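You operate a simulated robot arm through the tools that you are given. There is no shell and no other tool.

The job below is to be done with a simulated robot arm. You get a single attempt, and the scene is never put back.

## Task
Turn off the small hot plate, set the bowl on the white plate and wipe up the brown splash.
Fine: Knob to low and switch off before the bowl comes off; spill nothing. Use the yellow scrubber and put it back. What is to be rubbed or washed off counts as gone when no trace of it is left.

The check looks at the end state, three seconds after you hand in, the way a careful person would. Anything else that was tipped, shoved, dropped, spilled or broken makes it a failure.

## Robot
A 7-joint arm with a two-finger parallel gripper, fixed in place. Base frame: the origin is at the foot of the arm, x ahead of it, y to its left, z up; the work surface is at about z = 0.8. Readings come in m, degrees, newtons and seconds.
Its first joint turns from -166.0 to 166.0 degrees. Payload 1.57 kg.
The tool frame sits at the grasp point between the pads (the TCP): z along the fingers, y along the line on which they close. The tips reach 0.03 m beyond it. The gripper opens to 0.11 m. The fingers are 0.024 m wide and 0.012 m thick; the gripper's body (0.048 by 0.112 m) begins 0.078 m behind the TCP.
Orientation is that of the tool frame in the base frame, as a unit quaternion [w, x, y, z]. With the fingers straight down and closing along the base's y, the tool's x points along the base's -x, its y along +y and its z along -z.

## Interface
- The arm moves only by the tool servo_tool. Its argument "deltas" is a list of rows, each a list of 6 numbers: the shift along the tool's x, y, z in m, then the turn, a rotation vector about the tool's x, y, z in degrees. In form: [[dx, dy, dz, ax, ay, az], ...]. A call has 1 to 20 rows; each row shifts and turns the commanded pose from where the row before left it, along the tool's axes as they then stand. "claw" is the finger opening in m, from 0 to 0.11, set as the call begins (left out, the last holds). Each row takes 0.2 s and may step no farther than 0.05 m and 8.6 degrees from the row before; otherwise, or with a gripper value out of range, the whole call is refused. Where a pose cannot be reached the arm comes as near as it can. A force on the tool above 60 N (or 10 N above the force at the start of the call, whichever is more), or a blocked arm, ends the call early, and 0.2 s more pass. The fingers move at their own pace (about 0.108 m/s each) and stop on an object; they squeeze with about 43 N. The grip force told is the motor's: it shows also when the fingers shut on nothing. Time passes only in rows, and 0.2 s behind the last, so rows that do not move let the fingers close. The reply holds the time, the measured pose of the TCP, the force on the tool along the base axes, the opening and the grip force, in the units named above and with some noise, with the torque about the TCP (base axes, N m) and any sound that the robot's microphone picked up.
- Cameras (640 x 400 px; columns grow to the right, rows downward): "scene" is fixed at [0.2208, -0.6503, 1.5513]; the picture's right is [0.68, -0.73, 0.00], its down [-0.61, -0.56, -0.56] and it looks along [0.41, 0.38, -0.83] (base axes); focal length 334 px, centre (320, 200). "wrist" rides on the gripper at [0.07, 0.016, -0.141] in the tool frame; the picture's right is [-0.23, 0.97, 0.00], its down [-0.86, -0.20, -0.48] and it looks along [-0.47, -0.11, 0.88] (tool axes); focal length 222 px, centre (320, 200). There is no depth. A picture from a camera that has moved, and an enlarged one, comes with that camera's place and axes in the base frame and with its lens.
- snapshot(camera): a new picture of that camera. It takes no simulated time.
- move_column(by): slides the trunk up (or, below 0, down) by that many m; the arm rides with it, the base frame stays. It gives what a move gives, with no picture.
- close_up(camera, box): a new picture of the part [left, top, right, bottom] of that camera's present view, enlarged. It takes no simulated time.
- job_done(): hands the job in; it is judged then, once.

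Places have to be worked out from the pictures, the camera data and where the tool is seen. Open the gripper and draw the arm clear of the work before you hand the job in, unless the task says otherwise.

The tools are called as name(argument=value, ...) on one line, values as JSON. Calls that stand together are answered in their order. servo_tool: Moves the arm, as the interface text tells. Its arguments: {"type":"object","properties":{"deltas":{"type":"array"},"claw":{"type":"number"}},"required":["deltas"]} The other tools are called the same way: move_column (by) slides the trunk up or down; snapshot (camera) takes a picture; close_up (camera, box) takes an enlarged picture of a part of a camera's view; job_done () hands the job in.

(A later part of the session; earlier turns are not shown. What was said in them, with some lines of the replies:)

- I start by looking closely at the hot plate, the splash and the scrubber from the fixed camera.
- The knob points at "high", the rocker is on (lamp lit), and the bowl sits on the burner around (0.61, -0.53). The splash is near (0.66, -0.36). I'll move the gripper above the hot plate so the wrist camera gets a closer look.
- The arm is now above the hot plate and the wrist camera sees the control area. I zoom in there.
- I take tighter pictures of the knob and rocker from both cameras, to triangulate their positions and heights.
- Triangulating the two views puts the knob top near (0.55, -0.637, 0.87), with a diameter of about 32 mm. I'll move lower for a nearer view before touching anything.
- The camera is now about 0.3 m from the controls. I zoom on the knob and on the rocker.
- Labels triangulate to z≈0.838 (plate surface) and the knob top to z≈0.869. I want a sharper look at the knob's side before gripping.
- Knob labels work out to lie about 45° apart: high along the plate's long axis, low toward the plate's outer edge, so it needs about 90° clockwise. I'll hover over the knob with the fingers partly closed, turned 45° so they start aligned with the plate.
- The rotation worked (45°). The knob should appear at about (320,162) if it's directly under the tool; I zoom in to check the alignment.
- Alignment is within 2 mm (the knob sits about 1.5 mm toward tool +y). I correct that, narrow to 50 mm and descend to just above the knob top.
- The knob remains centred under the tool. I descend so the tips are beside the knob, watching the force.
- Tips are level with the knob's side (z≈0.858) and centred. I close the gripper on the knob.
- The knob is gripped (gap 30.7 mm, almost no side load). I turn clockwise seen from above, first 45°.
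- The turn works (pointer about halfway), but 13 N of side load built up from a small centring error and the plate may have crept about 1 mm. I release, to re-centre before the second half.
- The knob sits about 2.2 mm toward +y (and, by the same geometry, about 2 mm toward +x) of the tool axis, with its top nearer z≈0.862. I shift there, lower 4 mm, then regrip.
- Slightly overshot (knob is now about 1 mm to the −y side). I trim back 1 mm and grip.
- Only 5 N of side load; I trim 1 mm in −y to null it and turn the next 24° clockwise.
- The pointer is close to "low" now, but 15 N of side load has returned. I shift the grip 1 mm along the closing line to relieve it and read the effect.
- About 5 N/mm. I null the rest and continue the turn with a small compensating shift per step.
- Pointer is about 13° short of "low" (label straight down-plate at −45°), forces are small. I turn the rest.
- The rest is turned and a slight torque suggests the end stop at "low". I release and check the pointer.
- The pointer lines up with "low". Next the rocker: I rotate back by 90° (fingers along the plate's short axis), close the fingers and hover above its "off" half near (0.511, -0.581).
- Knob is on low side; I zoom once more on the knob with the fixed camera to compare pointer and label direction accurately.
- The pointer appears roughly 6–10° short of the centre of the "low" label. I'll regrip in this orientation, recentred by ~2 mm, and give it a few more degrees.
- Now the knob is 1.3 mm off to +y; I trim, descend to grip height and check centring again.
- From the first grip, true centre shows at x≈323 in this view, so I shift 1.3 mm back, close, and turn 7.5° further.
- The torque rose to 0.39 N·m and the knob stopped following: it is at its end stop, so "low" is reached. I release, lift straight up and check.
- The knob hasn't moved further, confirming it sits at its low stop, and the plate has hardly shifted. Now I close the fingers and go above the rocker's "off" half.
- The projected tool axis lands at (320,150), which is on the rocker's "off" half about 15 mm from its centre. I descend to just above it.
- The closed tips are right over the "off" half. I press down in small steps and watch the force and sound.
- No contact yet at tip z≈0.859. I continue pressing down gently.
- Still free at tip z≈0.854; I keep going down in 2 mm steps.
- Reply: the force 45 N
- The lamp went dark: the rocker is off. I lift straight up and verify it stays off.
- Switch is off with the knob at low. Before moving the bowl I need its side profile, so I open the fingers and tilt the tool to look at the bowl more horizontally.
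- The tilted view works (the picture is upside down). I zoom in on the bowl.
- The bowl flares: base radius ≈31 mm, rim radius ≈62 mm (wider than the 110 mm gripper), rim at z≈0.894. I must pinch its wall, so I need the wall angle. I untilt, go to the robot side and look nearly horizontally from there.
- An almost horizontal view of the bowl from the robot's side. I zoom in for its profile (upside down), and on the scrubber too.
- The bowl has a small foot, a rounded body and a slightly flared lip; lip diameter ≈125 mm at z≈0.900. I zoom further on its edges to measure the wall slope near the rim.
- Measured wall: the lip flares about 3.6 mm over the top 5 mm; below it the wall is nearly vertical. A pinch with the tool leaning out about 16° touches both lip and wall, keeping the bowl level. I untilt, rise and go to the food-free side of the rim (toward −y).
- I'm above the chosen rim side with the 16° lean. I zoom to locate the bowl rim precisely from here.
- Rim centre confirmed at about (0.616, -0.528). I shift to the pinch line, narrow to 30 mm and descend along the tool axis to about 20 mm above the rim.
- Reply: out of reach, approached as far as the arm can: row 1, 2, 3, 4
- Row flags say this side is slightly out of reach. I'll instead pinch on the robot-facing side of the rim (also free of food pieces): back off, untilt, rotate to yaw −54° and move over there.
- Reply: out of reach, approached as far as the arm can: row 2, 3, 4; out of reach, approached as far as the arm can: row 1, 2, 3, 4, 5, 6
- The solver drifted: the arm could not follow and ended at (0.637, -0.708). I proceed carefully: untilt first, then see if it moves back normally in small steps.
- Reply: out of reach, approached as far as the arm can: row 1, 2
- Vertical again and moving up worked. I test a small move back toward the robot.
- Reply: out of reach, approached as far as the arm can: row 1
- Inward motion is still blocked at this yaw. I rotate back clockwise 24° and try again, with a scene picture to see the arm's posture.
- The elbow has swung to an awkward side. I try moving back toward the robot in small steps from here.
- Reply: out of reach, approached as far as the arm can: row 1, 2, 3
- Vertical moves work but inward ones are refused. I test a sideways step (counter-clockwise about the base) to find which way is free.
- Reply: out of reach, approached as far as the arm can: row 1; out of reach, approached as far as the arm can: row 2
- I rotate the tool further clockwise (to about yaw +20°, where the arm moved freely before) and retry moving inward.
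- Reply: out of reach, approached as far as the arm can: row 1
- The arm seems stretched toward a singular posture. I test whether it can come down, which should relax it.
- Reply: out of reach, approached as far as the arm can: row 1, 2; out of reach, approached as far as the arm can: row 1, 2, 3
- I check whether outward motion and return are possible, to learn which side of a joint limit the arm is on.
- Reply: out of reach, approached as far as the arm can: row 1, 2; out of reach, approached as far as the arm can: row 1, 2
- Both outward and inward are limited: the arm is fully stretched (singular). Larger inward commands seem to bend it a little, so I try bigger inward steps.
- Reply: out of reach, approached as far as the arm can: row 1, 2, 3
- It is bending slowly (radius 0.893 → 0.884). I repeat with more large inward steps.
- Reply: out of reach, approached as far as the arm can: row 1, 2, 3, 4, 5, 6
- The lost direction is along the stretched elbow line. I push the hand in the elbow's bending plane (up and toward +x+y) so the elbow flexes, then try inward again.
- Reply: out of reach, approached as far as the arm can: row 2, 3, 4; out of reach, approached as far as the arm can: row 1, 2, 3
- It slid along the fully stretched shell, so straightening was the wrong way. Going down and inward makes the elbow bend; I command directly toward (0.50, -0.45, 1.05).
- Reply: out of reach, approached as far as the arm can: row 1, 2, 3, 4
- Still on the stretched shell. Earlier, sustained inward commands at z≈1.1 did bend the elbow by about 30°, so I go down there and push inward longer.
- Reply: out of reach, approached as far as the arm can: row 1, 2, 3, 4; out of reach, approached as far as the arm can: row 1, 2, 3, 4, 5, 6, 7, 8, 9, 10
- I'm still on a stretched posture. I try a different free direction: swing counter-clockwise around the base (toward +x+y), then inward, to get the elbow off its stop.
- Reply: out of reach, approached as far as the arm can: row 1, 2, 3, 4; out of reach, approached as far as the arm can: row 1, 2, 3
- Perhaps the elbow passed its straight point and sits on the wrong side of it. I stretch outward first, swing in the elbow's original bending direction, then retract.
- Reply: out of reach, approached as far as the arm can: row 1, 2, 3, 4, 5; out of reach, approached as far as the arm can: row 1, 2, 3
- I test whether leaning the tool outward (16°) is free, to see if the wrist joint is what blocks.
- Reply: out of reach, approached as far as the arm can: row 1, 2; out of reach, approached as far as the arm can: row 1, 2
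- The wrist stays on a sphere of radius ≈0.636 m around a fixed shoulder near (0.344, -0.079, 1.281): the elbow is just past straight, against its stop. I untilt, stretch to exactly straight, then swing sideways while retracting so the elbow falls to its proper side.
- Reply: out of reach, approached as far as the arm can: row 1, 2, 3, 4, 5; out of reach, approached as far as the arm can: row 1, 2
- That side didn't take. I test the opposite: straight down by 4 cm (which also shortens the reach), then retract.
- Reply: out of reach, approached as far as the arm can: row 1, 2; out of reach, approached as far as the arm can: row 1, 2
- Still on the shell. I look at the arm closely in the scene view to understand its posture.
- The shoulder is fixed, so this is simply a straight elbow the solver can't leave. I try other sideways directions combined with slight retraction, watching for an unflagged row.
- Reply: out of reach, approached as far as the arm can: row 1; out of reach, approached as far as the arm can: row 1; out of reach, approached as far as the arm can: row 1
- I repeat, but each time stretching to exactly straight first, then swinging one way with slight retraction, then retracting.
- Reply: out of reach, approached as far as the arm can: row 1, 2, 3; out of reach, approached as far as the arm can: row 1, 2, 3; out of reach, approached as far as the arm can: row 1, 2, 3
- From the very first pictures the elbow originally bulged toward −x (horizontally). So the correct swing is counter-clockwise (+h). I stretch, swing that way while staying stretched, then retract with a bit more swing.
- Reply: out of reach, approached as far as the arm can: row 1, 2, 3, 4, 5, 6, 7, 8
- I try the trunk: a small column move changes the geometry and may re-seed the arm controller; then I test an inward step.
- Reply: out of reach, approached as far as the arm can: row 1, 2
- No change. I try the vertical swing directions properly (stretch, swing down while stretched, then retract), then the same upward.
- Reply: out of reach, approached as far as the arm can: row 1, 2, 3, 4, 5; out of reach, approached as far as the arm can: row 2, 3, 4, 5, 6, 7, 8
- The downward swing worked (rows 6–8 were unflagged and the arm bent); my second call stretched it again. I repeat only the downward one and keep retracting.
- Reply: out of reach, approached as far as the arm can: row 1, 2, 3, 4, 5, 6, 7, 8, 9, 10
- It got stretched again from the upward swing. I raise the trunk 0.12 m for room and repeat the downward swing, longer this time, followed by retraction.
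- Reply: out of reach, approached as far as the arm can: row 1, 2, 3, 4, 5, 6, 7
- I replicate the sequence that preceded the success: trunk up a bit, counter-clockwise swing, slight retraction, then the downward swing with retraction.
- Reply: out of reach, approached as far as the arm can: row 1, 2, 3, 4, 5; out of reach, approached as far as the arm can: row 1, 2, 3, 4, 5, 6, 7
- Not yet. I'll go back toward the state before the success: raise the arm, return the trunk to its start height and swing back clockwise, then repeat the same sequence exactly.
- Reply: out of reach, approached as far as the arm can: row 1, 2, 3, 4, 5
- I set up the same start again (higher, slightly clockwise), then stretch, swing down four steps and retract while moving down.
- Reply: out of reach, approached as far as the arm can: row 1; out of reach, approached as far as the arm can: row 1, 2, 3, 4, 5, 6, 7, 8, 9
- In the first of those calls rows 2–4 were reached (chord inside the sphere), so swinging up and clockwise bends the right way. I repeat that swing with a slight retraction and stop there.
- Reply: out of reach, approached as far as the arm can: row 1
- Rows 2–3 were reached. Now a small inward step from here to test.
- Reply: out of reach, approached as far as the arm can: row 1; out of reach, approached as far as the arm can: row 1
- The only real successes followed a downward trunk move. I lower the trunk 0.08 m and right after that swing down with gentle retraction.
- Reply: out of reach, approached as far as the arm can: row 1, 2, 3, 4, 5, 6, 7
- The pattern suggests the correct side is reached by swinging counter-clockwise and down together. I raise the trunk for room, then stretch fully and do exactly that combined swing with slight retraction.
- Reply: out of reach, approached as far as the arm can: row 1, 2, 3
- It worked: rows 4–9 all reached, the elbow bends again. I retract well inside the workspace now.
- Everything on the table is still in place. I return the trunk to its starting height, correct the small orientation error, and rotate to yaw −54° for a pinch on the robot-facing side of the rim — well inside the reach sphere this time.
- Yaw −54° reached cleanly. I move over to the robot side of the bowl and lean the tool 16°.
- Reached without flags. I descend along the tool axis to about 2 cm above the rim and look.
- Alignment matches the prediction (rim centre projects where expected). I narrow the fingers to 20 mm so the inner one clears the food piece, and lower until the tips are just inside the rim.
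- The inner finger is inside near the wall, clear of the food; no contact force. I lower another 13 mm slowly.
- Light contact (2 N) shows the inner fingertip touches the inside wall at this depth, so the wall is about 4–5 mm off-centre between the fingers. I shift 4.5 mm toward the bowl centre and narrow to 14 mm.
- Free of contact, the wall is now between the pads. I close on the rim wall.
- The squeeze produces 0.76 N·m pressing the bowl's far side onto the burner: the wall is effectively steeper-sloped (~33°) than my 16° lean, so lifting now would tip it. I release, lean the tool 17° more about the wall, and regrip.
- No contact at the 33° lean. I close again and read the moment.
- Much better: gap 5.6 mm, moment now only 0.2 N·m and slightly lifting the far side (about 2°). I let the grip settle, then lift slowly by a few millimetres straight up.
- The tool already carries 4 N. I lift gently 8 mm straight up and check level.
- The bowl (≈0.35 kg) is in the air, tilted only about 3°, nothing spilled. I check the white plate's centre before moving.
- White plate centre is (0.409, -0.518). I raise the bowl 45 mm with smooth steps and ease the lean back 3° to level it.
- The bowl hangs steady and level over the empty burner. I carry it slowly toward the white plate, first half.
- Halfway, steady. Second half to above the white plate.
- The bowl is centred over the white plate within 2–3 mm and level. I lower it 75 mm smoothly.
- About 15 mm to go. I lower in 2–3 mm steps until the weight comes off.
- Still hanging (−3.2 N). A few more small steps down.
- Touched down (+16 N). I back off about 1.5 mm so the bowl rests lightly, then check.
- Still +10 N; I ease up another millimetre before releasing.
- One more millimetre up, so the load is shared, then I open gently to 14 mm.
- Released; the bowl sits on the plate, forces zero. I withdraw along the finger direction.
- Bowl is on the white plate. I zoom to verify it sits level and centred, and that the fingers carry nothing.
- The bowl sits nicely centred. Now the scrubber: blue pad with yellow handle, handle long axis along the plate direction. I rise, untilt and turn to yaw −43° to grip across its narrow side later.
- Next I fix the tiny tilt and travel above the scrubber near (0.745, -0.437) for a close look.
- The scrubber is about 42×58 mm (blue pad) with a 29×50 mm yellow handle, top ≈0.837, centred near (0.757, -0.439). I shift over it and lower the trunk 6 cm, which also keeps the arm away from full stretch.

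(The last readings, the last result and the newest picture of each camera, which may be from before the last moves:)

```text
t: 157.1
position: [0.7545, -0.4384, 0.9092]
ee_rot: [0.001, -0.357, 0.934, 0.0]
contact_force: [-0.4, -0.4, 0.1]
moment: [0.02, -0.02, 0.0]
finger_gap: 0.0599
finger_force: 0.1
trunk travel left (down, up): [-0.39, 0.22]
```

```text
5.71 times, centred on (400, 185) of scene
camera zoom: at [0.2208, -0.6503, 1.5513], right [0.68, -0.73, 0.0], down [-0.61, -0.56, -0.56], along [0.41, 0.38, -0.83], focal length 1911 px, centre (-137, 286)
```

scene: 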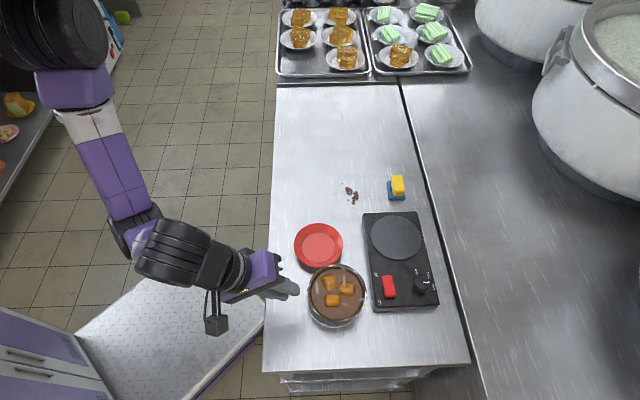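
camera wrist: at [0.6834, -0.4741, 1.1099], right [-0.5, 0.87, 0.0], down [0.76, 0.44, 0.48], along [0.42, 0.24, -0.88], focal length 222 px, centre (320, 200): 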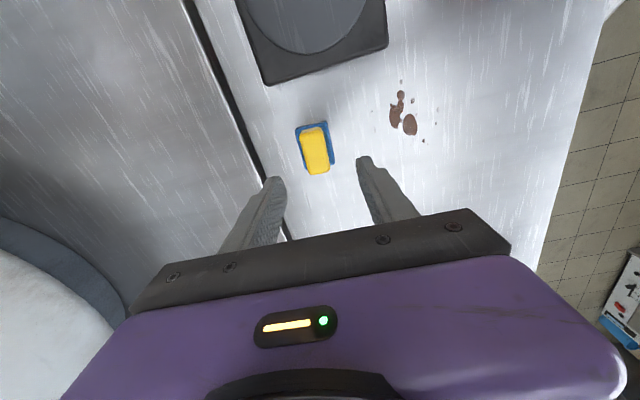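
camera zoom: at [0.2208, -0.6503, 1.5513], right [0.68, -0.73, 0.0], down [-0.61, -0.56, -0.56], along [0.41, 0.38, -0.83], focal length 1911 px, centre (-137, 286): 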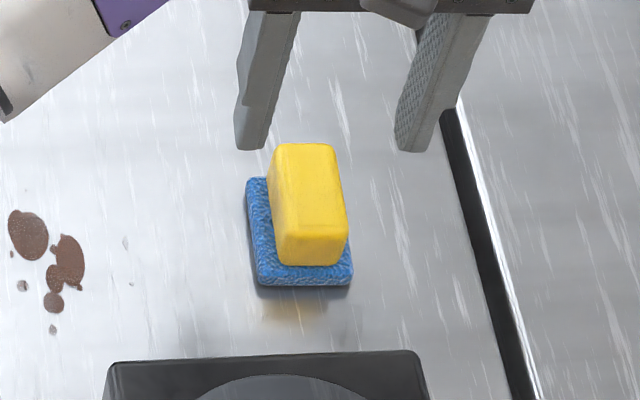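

Well centred over the handle. I descend beside it, keeping the tips above the blue pad's top.

servo_tool(deltas=[[0, 0, 0.02, 0, 0, 0], [0, 0, 0.02, 0, 0, 0], [0, 0, 0.015, 0, 0, 0], [0, 0, 0.005, 0, 0, 0], [0, 0, 0, 0, 0, 0]])

close_up(camera="scene", box=[360, 150, 440, 220])

close_up(camera="wrist", box=[250, 110, 390, 220])

```text
t: 158.3
position: [0.7547, -0.4393, 0.8485]
ee_rot: [0.002, -0.357, 0.934, -0.001]
contact_force: [0.0, -0.8, -0.2]
moment: [-0.04, 0.01, -0.01]
finger_gap: 0.0601
finger_force: 0.1
trunk travel left (down, up): [-0.39, 0.22]
```

```text
5.71 times, centred on (400, 185) of scene
camera zoom: at [0.2208, -0.6503, 1.5513], right [0.68, -0.73, 0.0], down [-0.61, -0.56, -0.56], along [0.41, 0.38, -0.83], focal length 1911 px, centre (-137, 286)
```

zoom: 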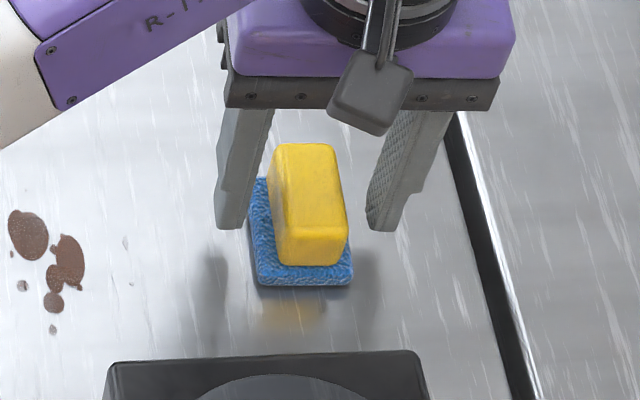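

```text
3.64 times, centred on (320, 165) of wrist
camera zoom: at [0.6927, -0.4737, 0.9907], right [-0.48, 0.88, 0.0], down [0.77, 0.42, 0.48], along [0.42, 0.23, -0.88], focal length 808 px, centre (320, 327)
```

zoom: 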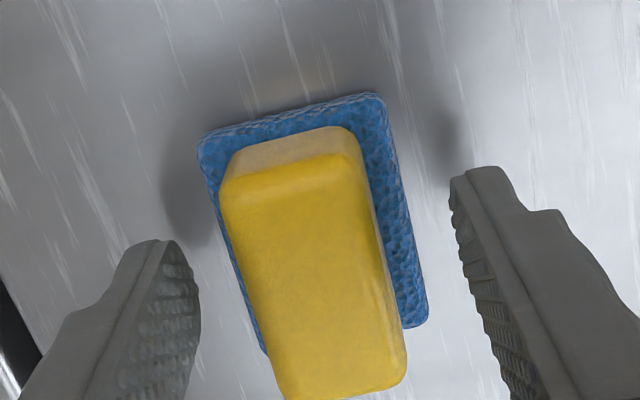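

Tips at z≈0.8185, on both sides of the handle. I close on the yellow handle.

servo_tool(deltas=[[0, 0, 0, 0, 0, 0], [0, 0, 0, 0, 0, 0], [0, 0, 0, 0, 0, 0]], claw=0.015)

close_up(camera="scene", box=[360, 150, 440, 220])

close_up(camera="wrist", box=[250, 110, 390, 220])

```text
t: 159.1
position: [0.7542, -0.4394, 0.8503]
ee_rot: [0.002, -0.357, 0.934, -0.001]
contact_force: [-0.5, -0.5, -0.6]
moment: [0.0, 0.02, 0.02]
finger_gap: 0.029
finger_force: 38.7
trunk travel left (down, up): [-0.39, 0.22]
```

```text
5.71 times, centred on (400, 185) of scene
camera zoom: at [0.2208, -0.6503, 1.5513], right [0.68, -0.73, 0.0], down [-0.61, -0.56, -0.56], along [0.41, 0.38, -0.83], focal length 1911 px, centre (-137, 286)
```

zoom: 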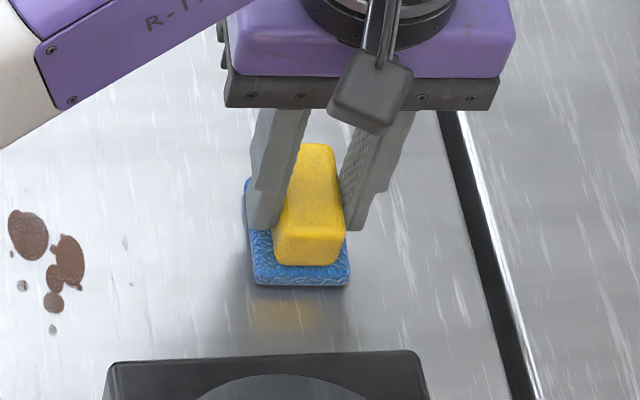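

```text
3.64 times, centred on (320, 165) of wrist
camera zoom: at [0.6927, -0.4736, 0.9909], right [-0.48, 0.88, 0.0], down [0.77, 0.42, 0.48], along [0.42, 0.23, -0.88], focal length 808 px, centre (320, 327)
```

zoom: 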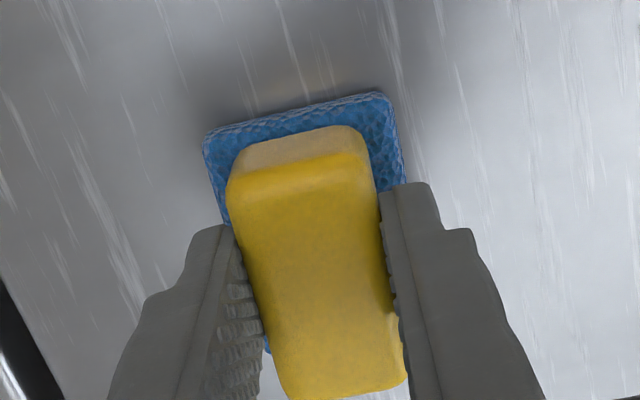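

Firm grip (39 N) on the handle. I remember this home pose (0.754, -0.439, yaw −41.8°), lift 2 cm and bring the pad to the near-left corner of the splash.

servo_tool(deltas=[[0, 0, -0.01, 0, 0, 0], [0, 0, -0.01, 0, 0, 0], [0.0112, 0.0404, 0, 0, 0, 0], [0.0112, 0.0404, 0, 0, 0, 0], [0.0112, 0.0404, 0, 0, 0, 0], [0.0112, 0.0404, 0, 0, 0, 0], [0, 0, 0.008, 0, 0, 0], [0, 0, 0, 0, 0, 0]])

close_up(camera="scene", box=[310, 150, 410, 220])

```text
t: 160.9
position: [0.6138, -0.3488, 0.8611]
ee_rot: [0.001, -0.357, 0.934, -0.001]
contact_force: [-0.1, 0.0, -0.3]
moment: [0.03, 0.03, -0.01]
finger_gap: 0.029
finger_force: 38.2
trunk travel left (down, up): [-0.39, 0.22]
```

```text
5.71 times, centred on (360, 185) of scene
camera zoom: at [0.2208, -0.6503, 1.5513], right [0.68, -0.73, 0.0], down [-0.61, -0.56, -0.56], along [0.41, 0.38, -0.83], focal length 1911 px, centre (91, 286)
```

zoom: 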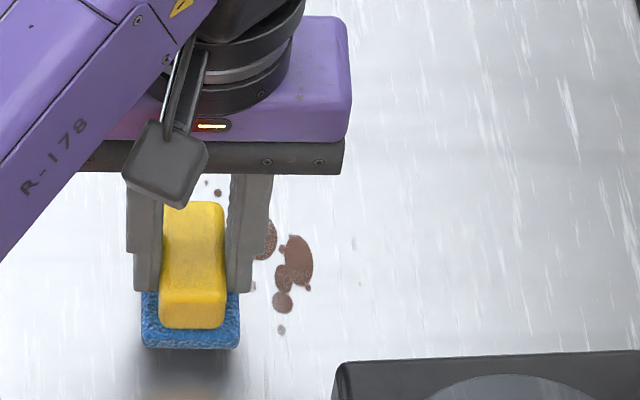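

The scrubber comes along as one piece. I lower it to the table and press lightly.

servo_tool(deltas=[[0, 0, 0.006, 0, 0, 0], [0, 0, 0.005, 0, 0, 0], [0, 0, 0.002, 0, 0, 0], [0, 0, 0, 0, 0, 0]])

```text
t: 161.9
position: [0.6132, -0.3486, 0.8481]
ee_rot: [0.001, -0.357, 0.934, -0.002]
contact_force: [-0.3, 0.2, 14.0]
moment: [0.18, 0.08, 0.01]
finger_gap: 0.0288
finger_force: 38.9
trunk travel left (down, up): [-0.39, 0.22]
```

14 N of pressure. I scrub in a raster: four overlapping strokes across the whole splash area.

servo_tool(deltas=[[0, -0.0195, 0, 0, 0, 0], [0, -0.0195, 0, 0, 0, 0], [0, -0.0195, 0, 0, 0, 0], [0, -0.0195, 0, 0, 0, 0], [-0.022, 0, 0, 0, 0, 0], [0, 0.0195, 0, 0, 0, 0], [0, 0.0195, 0, 0, 0, 0], [0, 0.0195, 0, 0, 0, 0], [0, 0.0195, 0, 0, 0, 0], [-0.022, 0, 0, 0, 0, 0], [0, -0.0195, 0, 0, 0, 0], [0, -0.0195, 0, 0, 0, 0], [0, -0.0195, 0, 0, 0, 0], [0, -0.0195, 0, 0, 0, 0], [-0.022, 0, 0, 0, 0, 0], [0, 0.0195, 0, 0, 0, 0], [0, 0.0195, 0, 0, 0, 0], [0, 0.0195, 0, 0, 0, 0], [0, 0.0195, 0, 0, 0, 0], [0, 0, 0, 0, 0, 0]])

close_up(camera="scene", box=[310, 150, 410, 220])

```text
t: 166.1
position: [0.6646, -0.303, 0.8494]
ee_rot: [0.001, -0.356, 0.934, 0.0]
contact_force: [0.4, 0.1, -0.1]
moment: [-0.02, -0.01, -0.02]
finger_gap: 0.029
finger_force: 38.8
trunk travel left (down, up): [-0.39, 0.22]
```

```text
5.71 times, centred on (360, 185) of scene
camera zoom: at [0.2208, -0.6503, 1.5513], right [0.68, -0.73, 0.0], down [-0.61, -0.56, -0.56], along [0.41, 0.38, -0.83], focal length 1911 px, centre (91, 286)
```

zoom: 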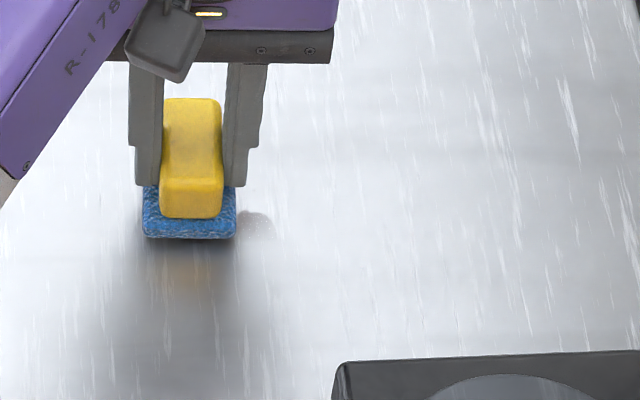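

Nearly all gone; a faint trace remains next to the pad, and the pressure has dropped to zero. I press 2 mm more and check.

servo_tool(deltas=[[0, 0, 0.002, 0, 0, 0], [0, 0, 0, 0, 0, 0]])

```text
t: 166.7
position: [0.6637, -0.3033, 0.8476]
ee_rot: [0.001, -0.357, 0.934, 0.0]
contact_force: [0.6, -0.1, -0.3]
moment: [0.02, -0.02, 0.03]
finger_gap: 0.0287
finger_force: 38.7
trunk travel left (down, up): [-0.39, 0.22]
```

No contact yet: the handle slid up a little in the grip. I lower in small steps until pressure returns.

servo_tool(deltas=[[0, 0, 0.0015, 0, 0, 0], [0, 0, 0, 0, 0, 0]])

close_up(camera="scene", box=[310, 150, 410, 220])

```text
t: 167.3
position: [0.6638, -0.3034, 0.8466]
ee_rot: [0.003, -0.357, 0.934, -0.002]
contact_force: [2.4, 2.1, 23.5]
moment: [0.2, 0.05, 0.02]
finger_gap: 0.0289
finger_force: 38.6
trunk travel left (down, up): [-0.39, 0.22]
```

```text
5.71 times, centred on (360, 185) of scene
camera zoom: at [0.2208, -0.6503, 1.5513], right [0.68, -0.73, 0.0], down [-0.61, -0.56, -0.56], along [0.41, 0.38, -0.83], focal length 1911 px, centre (91, 286)
```

zoom: 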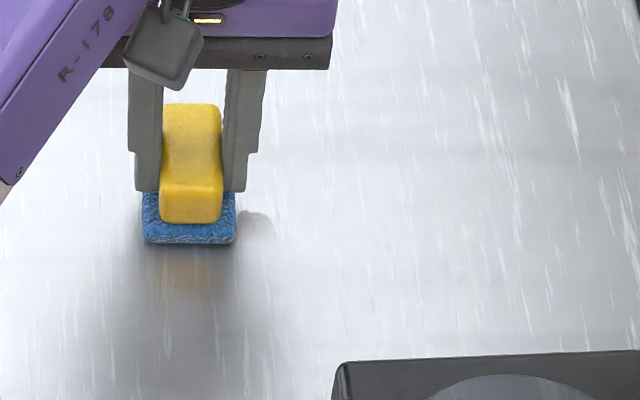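

Good pressure (23 N). Second raster with closer lines over the whole area.

servo_tool(deltas=[[0, -0.026, 0, 0, 0, 0], [0, -0.026, 0, 0, 0, 0], [0, -0.026, 0, 0, 0, 0], [0.013, 0, 0, 0, 0, 0], [0, 0.026, 0, 0, 0, 0], [0, 0.026, 0, 0, 0, 0], [0, 0.026, 0, 0, 0, 0], [0.015, 0, 0, 0, 0, 0], [0, -0.026, 0, 0, 0, 0], [0, -0.026, 0, 0, 0, 0], [0, -0.026, 0, 0, 0, 0], [0.015, 0, 0, 0, 0, 0], [0, 0.026, 0, 0, 0, 0], [0, 0.026, 0, 0, 0, 0], [0, 0.026, 0, 0, 0, 0], [0.015, 0, 0, 0, 0, 0], [0, -0.026, 0, 0, 0, 0], [0, -0.026, 0, 0, 0, 0], [0, -0.026, 0, 0, 0, 0], [0, 0, 0, 0, 0, 0]])

close_up(camera="scene", box=[310, 150, 410, 220])

```text
t: 171.5
position: [0.671, -0.4014, 0.8448]
ee_rot: [0.002, -0.357, 0.934, -0.001]
contact_force: [-2.6, 4.0, 13.8]
moment: [0.26, 0.08, 0.06]
finger_gap: 0.0291
finger_force: 39.1
trunk travel left (down, up): [-0.39, 0.22]
```

```text
5.71 times, centred on (360, 185) of scene
camera zoom: at [0.2208, -0.6503, 1.5513], right [0.68, -0.73, 0.0], down [-0.61, -0.56, -0.56], along [0.41, 0.38, -0.83], focal length 1911 px, centre (91, 286)
```

zoom: 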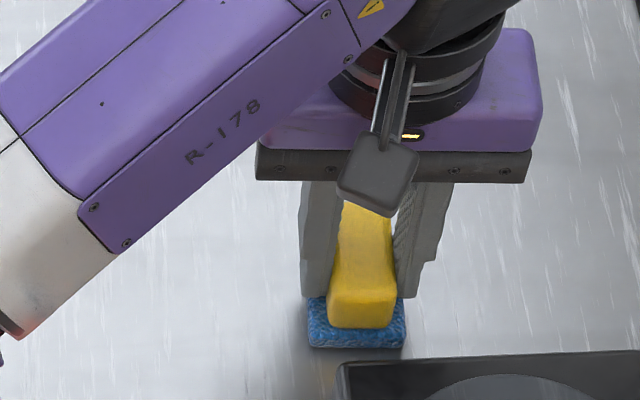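

I lift the scrubber and move it toward its home so the wiped area can be inspected.

servo_tool(deltas=[[0, 0, -0.015, 0, 0, 0], [0, 0, -0.015, 0, 0, 0], [-0.012, -0.03, 0, 0, 0, 0], [-0.012, -0.03, 0, 0, 0, 0], [-0.012, -0.03, 0, 0, 0, 0], [0, 0, 0, 0, 0, 0]])

close_up(camera="scene", box=[310, 150, 410, 220])

snapshot(camera="wrist")

snapshot(camera="scene")

```text
t: 172.9
position: [0.7584, -0.4453, 0.8759]
ee_rot: [0.001, -0.358, 0.934, -0.001]
contact_force: [0.2, -0.6, -0.5]
moment: [-0.03, -0.01, -0.01]
finger_gap: 0.0289
finger_force: 39.0
trunk travel left (down, up): [-0.39, 0.22]
```

```text
5.71 times, centred on (360, 185) of scene
camera zoom: at [0.2208, -0.6503, 1.5513], right [0.68, -0.73, 0.0], down [-0.61, -0.56, -0.56], along [0.41, 0.38, -0.83], focal length 1911 px, centre (91, 286)
```

zoom: 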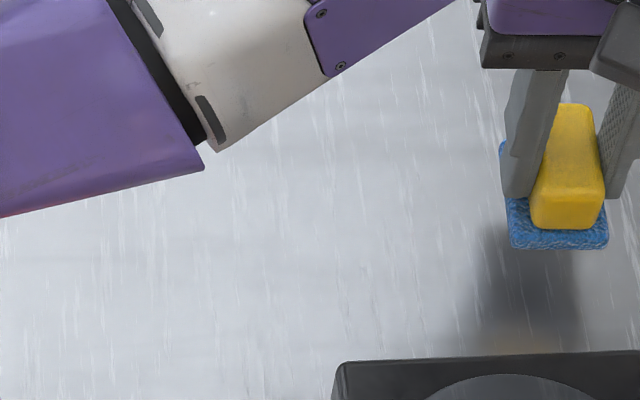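

```text
taken
camera wrist: at [0.6966, -0.4796, 1.0176], right [-0.48, 0.88, 0.0], down [0.77, 0.42, 0.48], along [0.42, 0.23, -0.88], focal length 222 px, centre (320, 200)
```

wrist: 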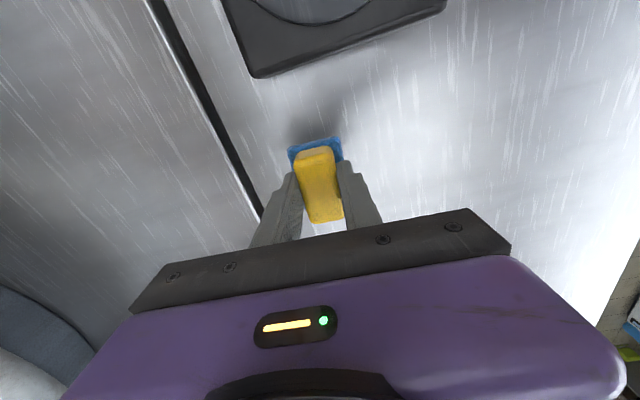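

```text
taken
```

scene: 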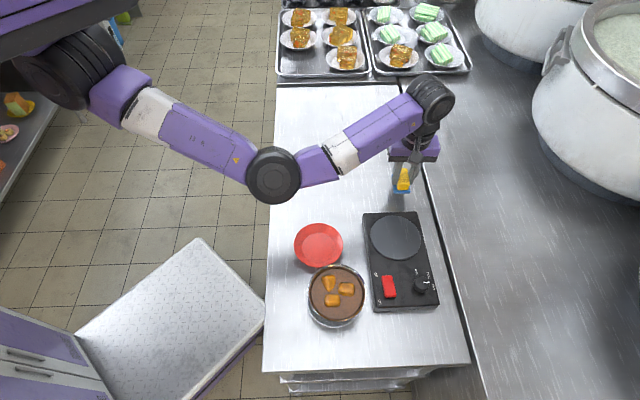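

The visible area looks clean. I zoom with the wrist camera on the former splash area to look for traces.

close_up(camera="wrist", box=[370, 30, 570, 200])

close_up(camera="scene", box=[325, 170, 385, 220])

```text
2.35 times, centred on (470, 115) of wrist
camera zoom: at [0.6966, -0.4796, 1.0176], right [-0.48, 0.88, 0.0], down [0.77, 0.42, 0.48], along [0.42, 0.23, -0.88], focal length 523 px, centre (-33, 400)
```

zoom: 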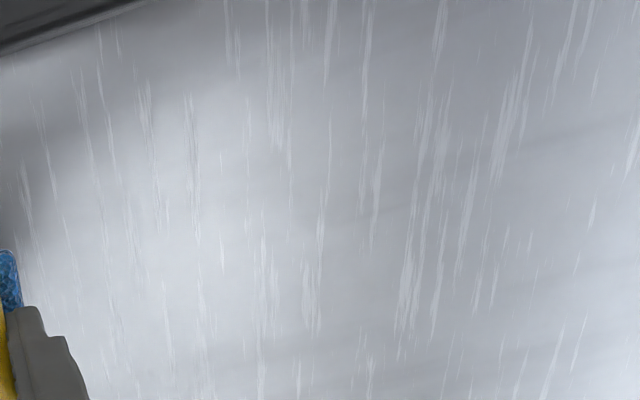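

```text
8.00 times, centred on (355, 195) of scene
camera zoom: at [0.2208, -0.6503, 1.5513], right [0.68, -0.73, 0.0], down [-0.61, -0.56, -0.56], along [0.41, 0.38, -0.83], focal length 2675 px, centre (40, 240)
```

zoom: 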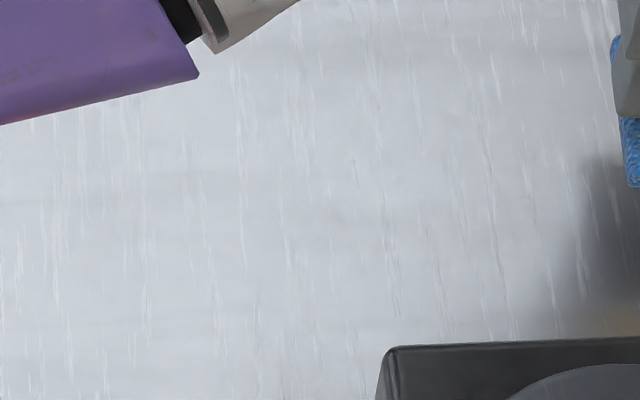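

No trace is left anywhere. I return the scrubber to its home position and lower it.

servo_tool(deltas=[[-0.0008, 0.0064, 0, 0, 0, 0], [0, 0, 0.01, 0, 0, 0], [0, 0, 0.01, 0, 0, 0], [0, 0, 0.006, 0, 0, 0], [0, 0, 0, 0, 0, 0]])

close_up(camera="scene", box=[360, 150, 440, 220])

```text
t: 174.1
position: [0.7537, -0.4392, 0.8492]
ee_rot: [0.001, -0.358, 0.934, -0.001]
contact_force: [0.1, 0.3, 0.0]
moment: [0.0, 0.0, 0.01]
finger_gap: 0.0289
finger_force: 38.7
trunk travel left (down, up): [-0.39, 0.22]
```

```text
5.71 times, centred on (400, 185) of scene
camera zoom: at [0.2208, -0.6503, 1.5513], right [0.68, -0.73, 0.0], down [-0.61, -0.56, -0.56], along [0.41, 0.38, -0.83], focal length 1911 px, centre (-137, 286)
```

zoom: 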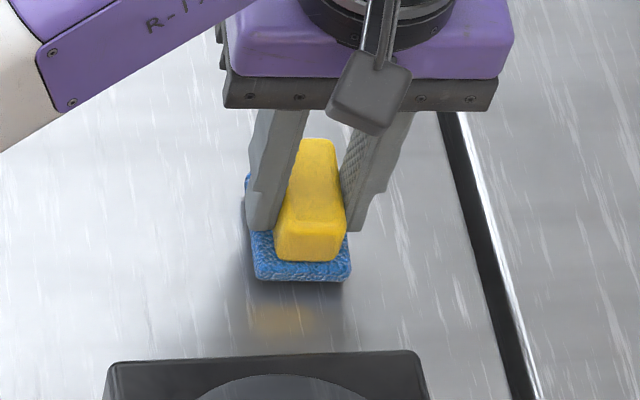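

About 3 mm above the table at its original spot. I lower gently to contact.

servo_tool(deltas=[[0, 0, 0.0015, 0, 0, 0], [0, 0, 0.001, 0, 0, 0], [0, 0, 0, 0, 0, 0]])

```text
t: 174.9
position: [0.754, -0.4382, 0.8469]
ee_rot: [0.001, -0.356, 0.935, 0.0]
contact_force: [0.0, 0.1, -0.8]
moment: [-0.01, -0.01, 0.0]
finger_gap: 0.0286
finger_force: 38.7
trunk travel left (down, up): [-0.39, 0.22]
```

Not touching yet; another millimetre or so.

servo_tool(deltas=[[0, 0, 0.0012, 0, 0, 0], [0, 0, 0, 0, 0, 0]])

```text
t: 175.5
position: [0.7536, -0.4383, 0.845]
ee_rot: [0.001, -0.357, 0.934, 0.0]
contact_force: [0.4, 0.7, -1.0]
moment: [0.01, -0.01, -0.01]
finger_gap: 0.0287
finger_force: 39.3
trunk travel left (down, up): [-0.39, 0.22]
```

servo_tool(deltas=[[0, 0, 0.001, 0, 0, 0], [0, 0, 0, 0, 0, 0]])

close_up(camera="scene", box=[360, 150, 440, 220])

```text
t: 176.1
position: [0.7545, -0.4384, 0.8444]
ee_rot: [0.001, -0.357, 0.934, -0.001]
contact_force: [0.3, 0.5, 3.8]
moment: [0.07, 0.05, 0.0]
finger_gap: 0.029
finger_force: 38.5
trunk travel left (down, up): [-0.39, 0.22]
```

```text
5.71 times, centred on (400, 185) of scene
camera zoom: at [0.2208, -0.6503, 1.5513], right [0.68, -0.73, 0.0], down [-0.61, -0.56, -0.56], along [0.41, 0.38, -0.83], focal length 1911 px, centre (-137, 286)
```

zoom: 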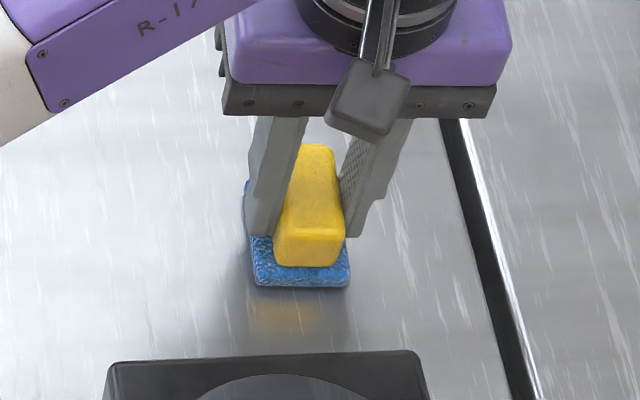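

Resting lightly (4 N) within about 1 mm of its original place. I open the fingers and rise.

servo_tool(deltas=[[0, 0, 0, 0, 0, 0], [0, 0, 0, 0, 0, 0]], claw=0.06)

servo_tool(deltas=[[0, 0, -0.01, 0, 0, 0], [0, 0, -0.03, 0, 0, 0], [0, 0, -0.04, 0, 0, 0], [0, 0, -0.04, 0, 0, 0], [0, 0, 0, 0, 0, 0]])

close_up(camera="scene", box=[360, 150, 440, 220])

close_up(camera="wrist", box=[250, 60, 570, 220])

```text
t: 176.7
position: [0.7552, -0.4392, 0.8429]
ee_rot: [0.001, -0.357, 0.934, -0.001]
contact_force: [0.1, 1.6, -1.0]
moment: [-0.02, 0.01, 0.02]
finger_gap: 0.0602
finger_force: 0.0
trunk travel left (down, up): [-0.39, 0.22]
```

```text
t: 177.9
position: [0.7556, -0.4359, 0.9643]
ee_rot: [0.001, -0.357, 0.934, 0.0]
contact_force: [0.1, 0.0, 0.8]
moment: [0.02, 0.0, -0.04]
finger_gap: 0.0598
finger_force: 0.1
trunk travel left (down, up): [-0.39, 0.22]
```

```text
5.71 times, centred on (400, 185) of scene
camera zoom: at [0.2208, -0.6503, 1.5513], right [0.68, -0.73, 0.0], down [-0.61, -0.56, -0.56], along [0.41, 0.38, -0.83], focal length 1911 px, centre (-137, 286)
```

zoom: 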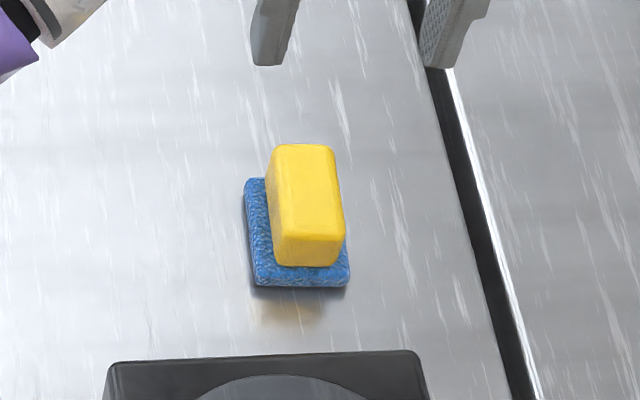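

```text
2.00 times, centred on (410, 140) of wrist
camera zoom: at [0.693, -0.4712, 1.1058], right [-0.48, 0.88, 0.0], down [0.77, 0.42, 0.48], along [0.42, 0.23, -0.88], focal length 444 px, centre (140, 320)
```

zoom: 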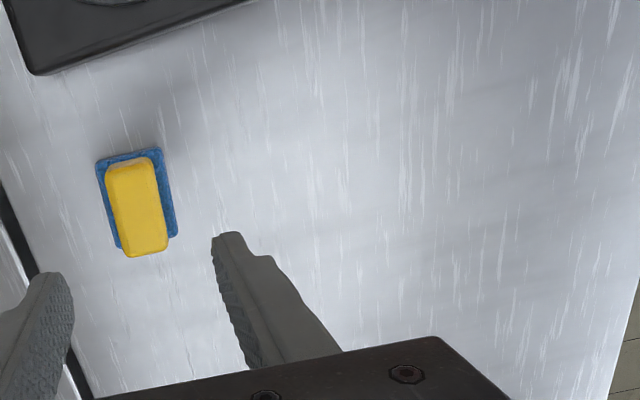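

The scrubber is back exactly where it was and the table is spotless. I now draw the arm clear toward its starting pose with the gripper open, and restore the trunk height.

servo_tool(deltas=[[0, 0, -0.03, 0, 0, 0], [0.0221, 0.0308, -0.014, 0, 0, 0], [0.0221, 0.0308, -0.014, 0, 0, 0], [0.0221, 0.0308, -0.014, 0, 0, 0], [0.0221, 0.0308, -0.014, 0, 0, 0], [0.0221, 0.0308, -0.014, 0, 0, 0], [0.0221, 0.0308, -0.014, 0, 0, 0], [0.0221, 0.0308, -0.014, 0, 0, 0], [0.0221, 0.0308, -0.014, 0, 0, 0], [0, 0, 0, 0, 0, 0]], claw=0.11)

move_column(by=0.06)

snapshot(camera="scene")

snapshot(camera="wrist")

```text
t: 180.1
position: [0.4589, -0.372, 1.1056]
ee_rot: [0.002, -0.357, 0.934, 0.0]
contact_force: [0.5, 0.2, 0.0]
moment: [-0.01, -0.03, 0.03]
finger_gap: 0.1099
finger_force: 0.2
trunk travel left (down, up): [-0.39, 0.22]
```

```text
t: 181.1
position: [0.4605, -0.3727, 1.1654]
ee_rot: [0.001, -0.356, 0.934, -0.001]
contact_force: [-0.2, 0.1, -0.2]
moment: [0.05, 0.0, 0.01]
finger_gap: 0.1098
finger_force: 0.1
trunk travel left (down, up): [-0.45, 0.16]
```

```text
taken
```

scene: 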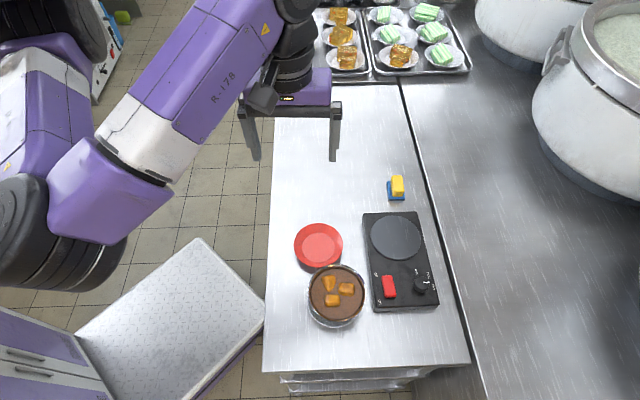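

```text
taken
camera wrist: at [0.3975, -0.4069, 1.3071], right [-0.48, 0.88, 0.0], down [0.77, 0.42, 0.48], along [0.42, 0.23, -0.88], focal length 222 px, centre (320, 200)
```

wrist: 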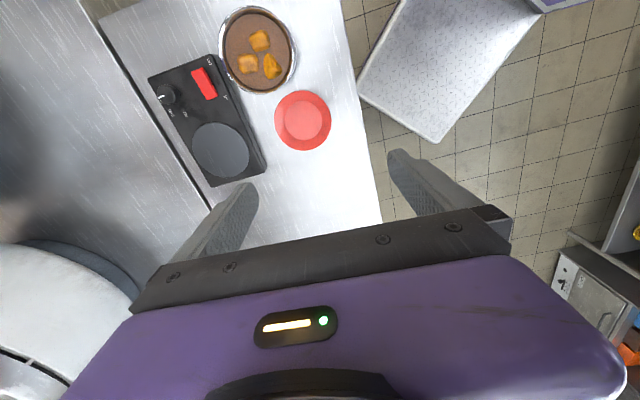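

Final check: I zoom on the knob/switch, the bowl on the plate, the wiped area, and any stray drips.

close_up(camera="scene", box=[365, 250, 445, 315])

close_up(camera="scene", box=[270, 215, 390, 335])

close_up(camera="scene", box=[300, 150, 430, 225])

close_up(camera="scene", box=[260, 190, 480, 375])

```text
6.15 times, centred on (405, 282) of scene
camera zoom: at [0.2208, -0.6503, 1.5513], right [0.68, -0.73, 0.0], down [-0.61, -0.56, -0.56], along [0.41, 0.38, -0.83], focal length 2058 px, centre (-203, -308)
```

zoom: 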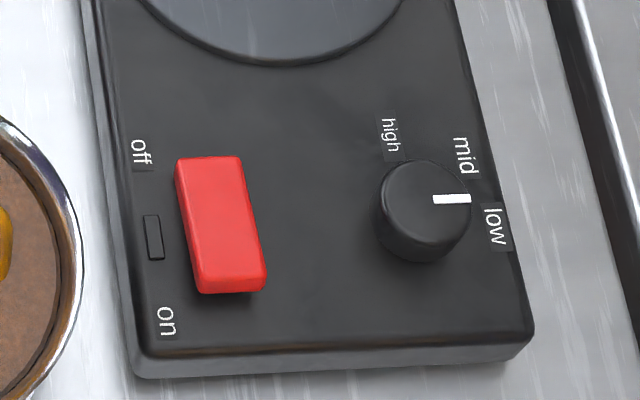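

```text
3.33 times, centred on (330, 275) of scene
camera zoom: at [0.2208, -0.6503, 1.5513], right [0.68, -0.73, 0.0], down [-0.61, -0.56, -0.56], along [0.41, 0.38, -0.83], focal length 1114 px, centre (287, -50)
```

zoom: 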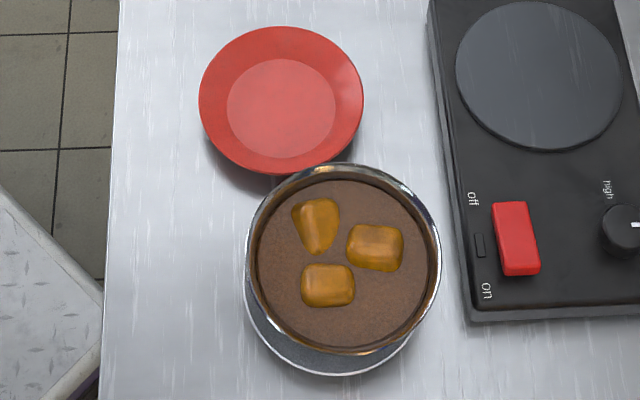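

```text
4.92 times, centred on (365, 188) of scene
camera zoom: at [0.2208, -0.6503, 1.5513], right [0.68, -0.73, 0.0], down [-0.61, -0.56, -0.56], along [0.41, 0.38, -0.83], focal length 1646 px, centre (98, 262)
```

zoom: 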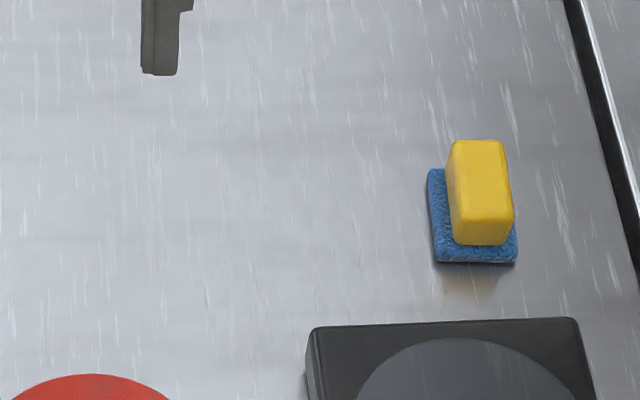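

```text
2.16 times, centred on (370, 282) of scene
camera zoom: at [0.2208, -0.6503, 1.5513], right [0.68, -0.73, 0.0], down [-0.61, -0.56, -0.56], along [0.41, 0.38, -0.83], focal length 723 px, centre (212, 22)
```

zoom: 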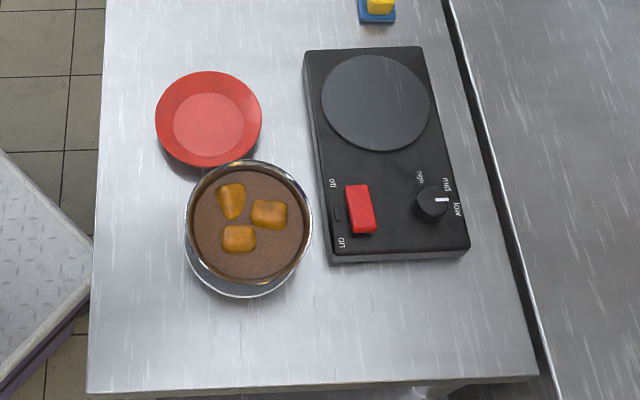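

Everything checks out: the knob is at its low stop, the switch is off with the lamp dark, and the bowl sits level on the white plate with nothing spilled. The splash is gone without trace, the scrubber is back in its place, and the arm is clear with the gripper open. I hand the job in.

job_done()

```text
The job is handed in.
```

I've handed the job in, and the last pictures show every part of it done:

- **Hot plate:** I turned the knob clockwise from high until it hit its end stop. The pointer sits about 5–10° short of the middle of the "low" label, and a second try wouldn't move it any further. I then pressed the switch to off and the lamp went dark. Both were done before I lifted the bowl.
- **Bowl:** It stands level and centred on the white plate, and I see no spill or drips. To grip it I put one finger inside the rim, and the tip probably dipped slightly into the sauce.
- **Splash:** I went over the whole area twice with the yellow scrubber. Neither camera shows any trace, including the faint drops around the edge.
- **Scrubber:** It is back within about 1 mm of where it was.

- **Hot plate nudged:** It crept about 1–2 mm while I was turning the knob.
- **Arm stuck:** Partway through, the arm stretched out too far and it took a while to bend it back. It touched nothing during that time.

The arm is now clear of the work with the gripper open, and the trunk is back at its starting height.
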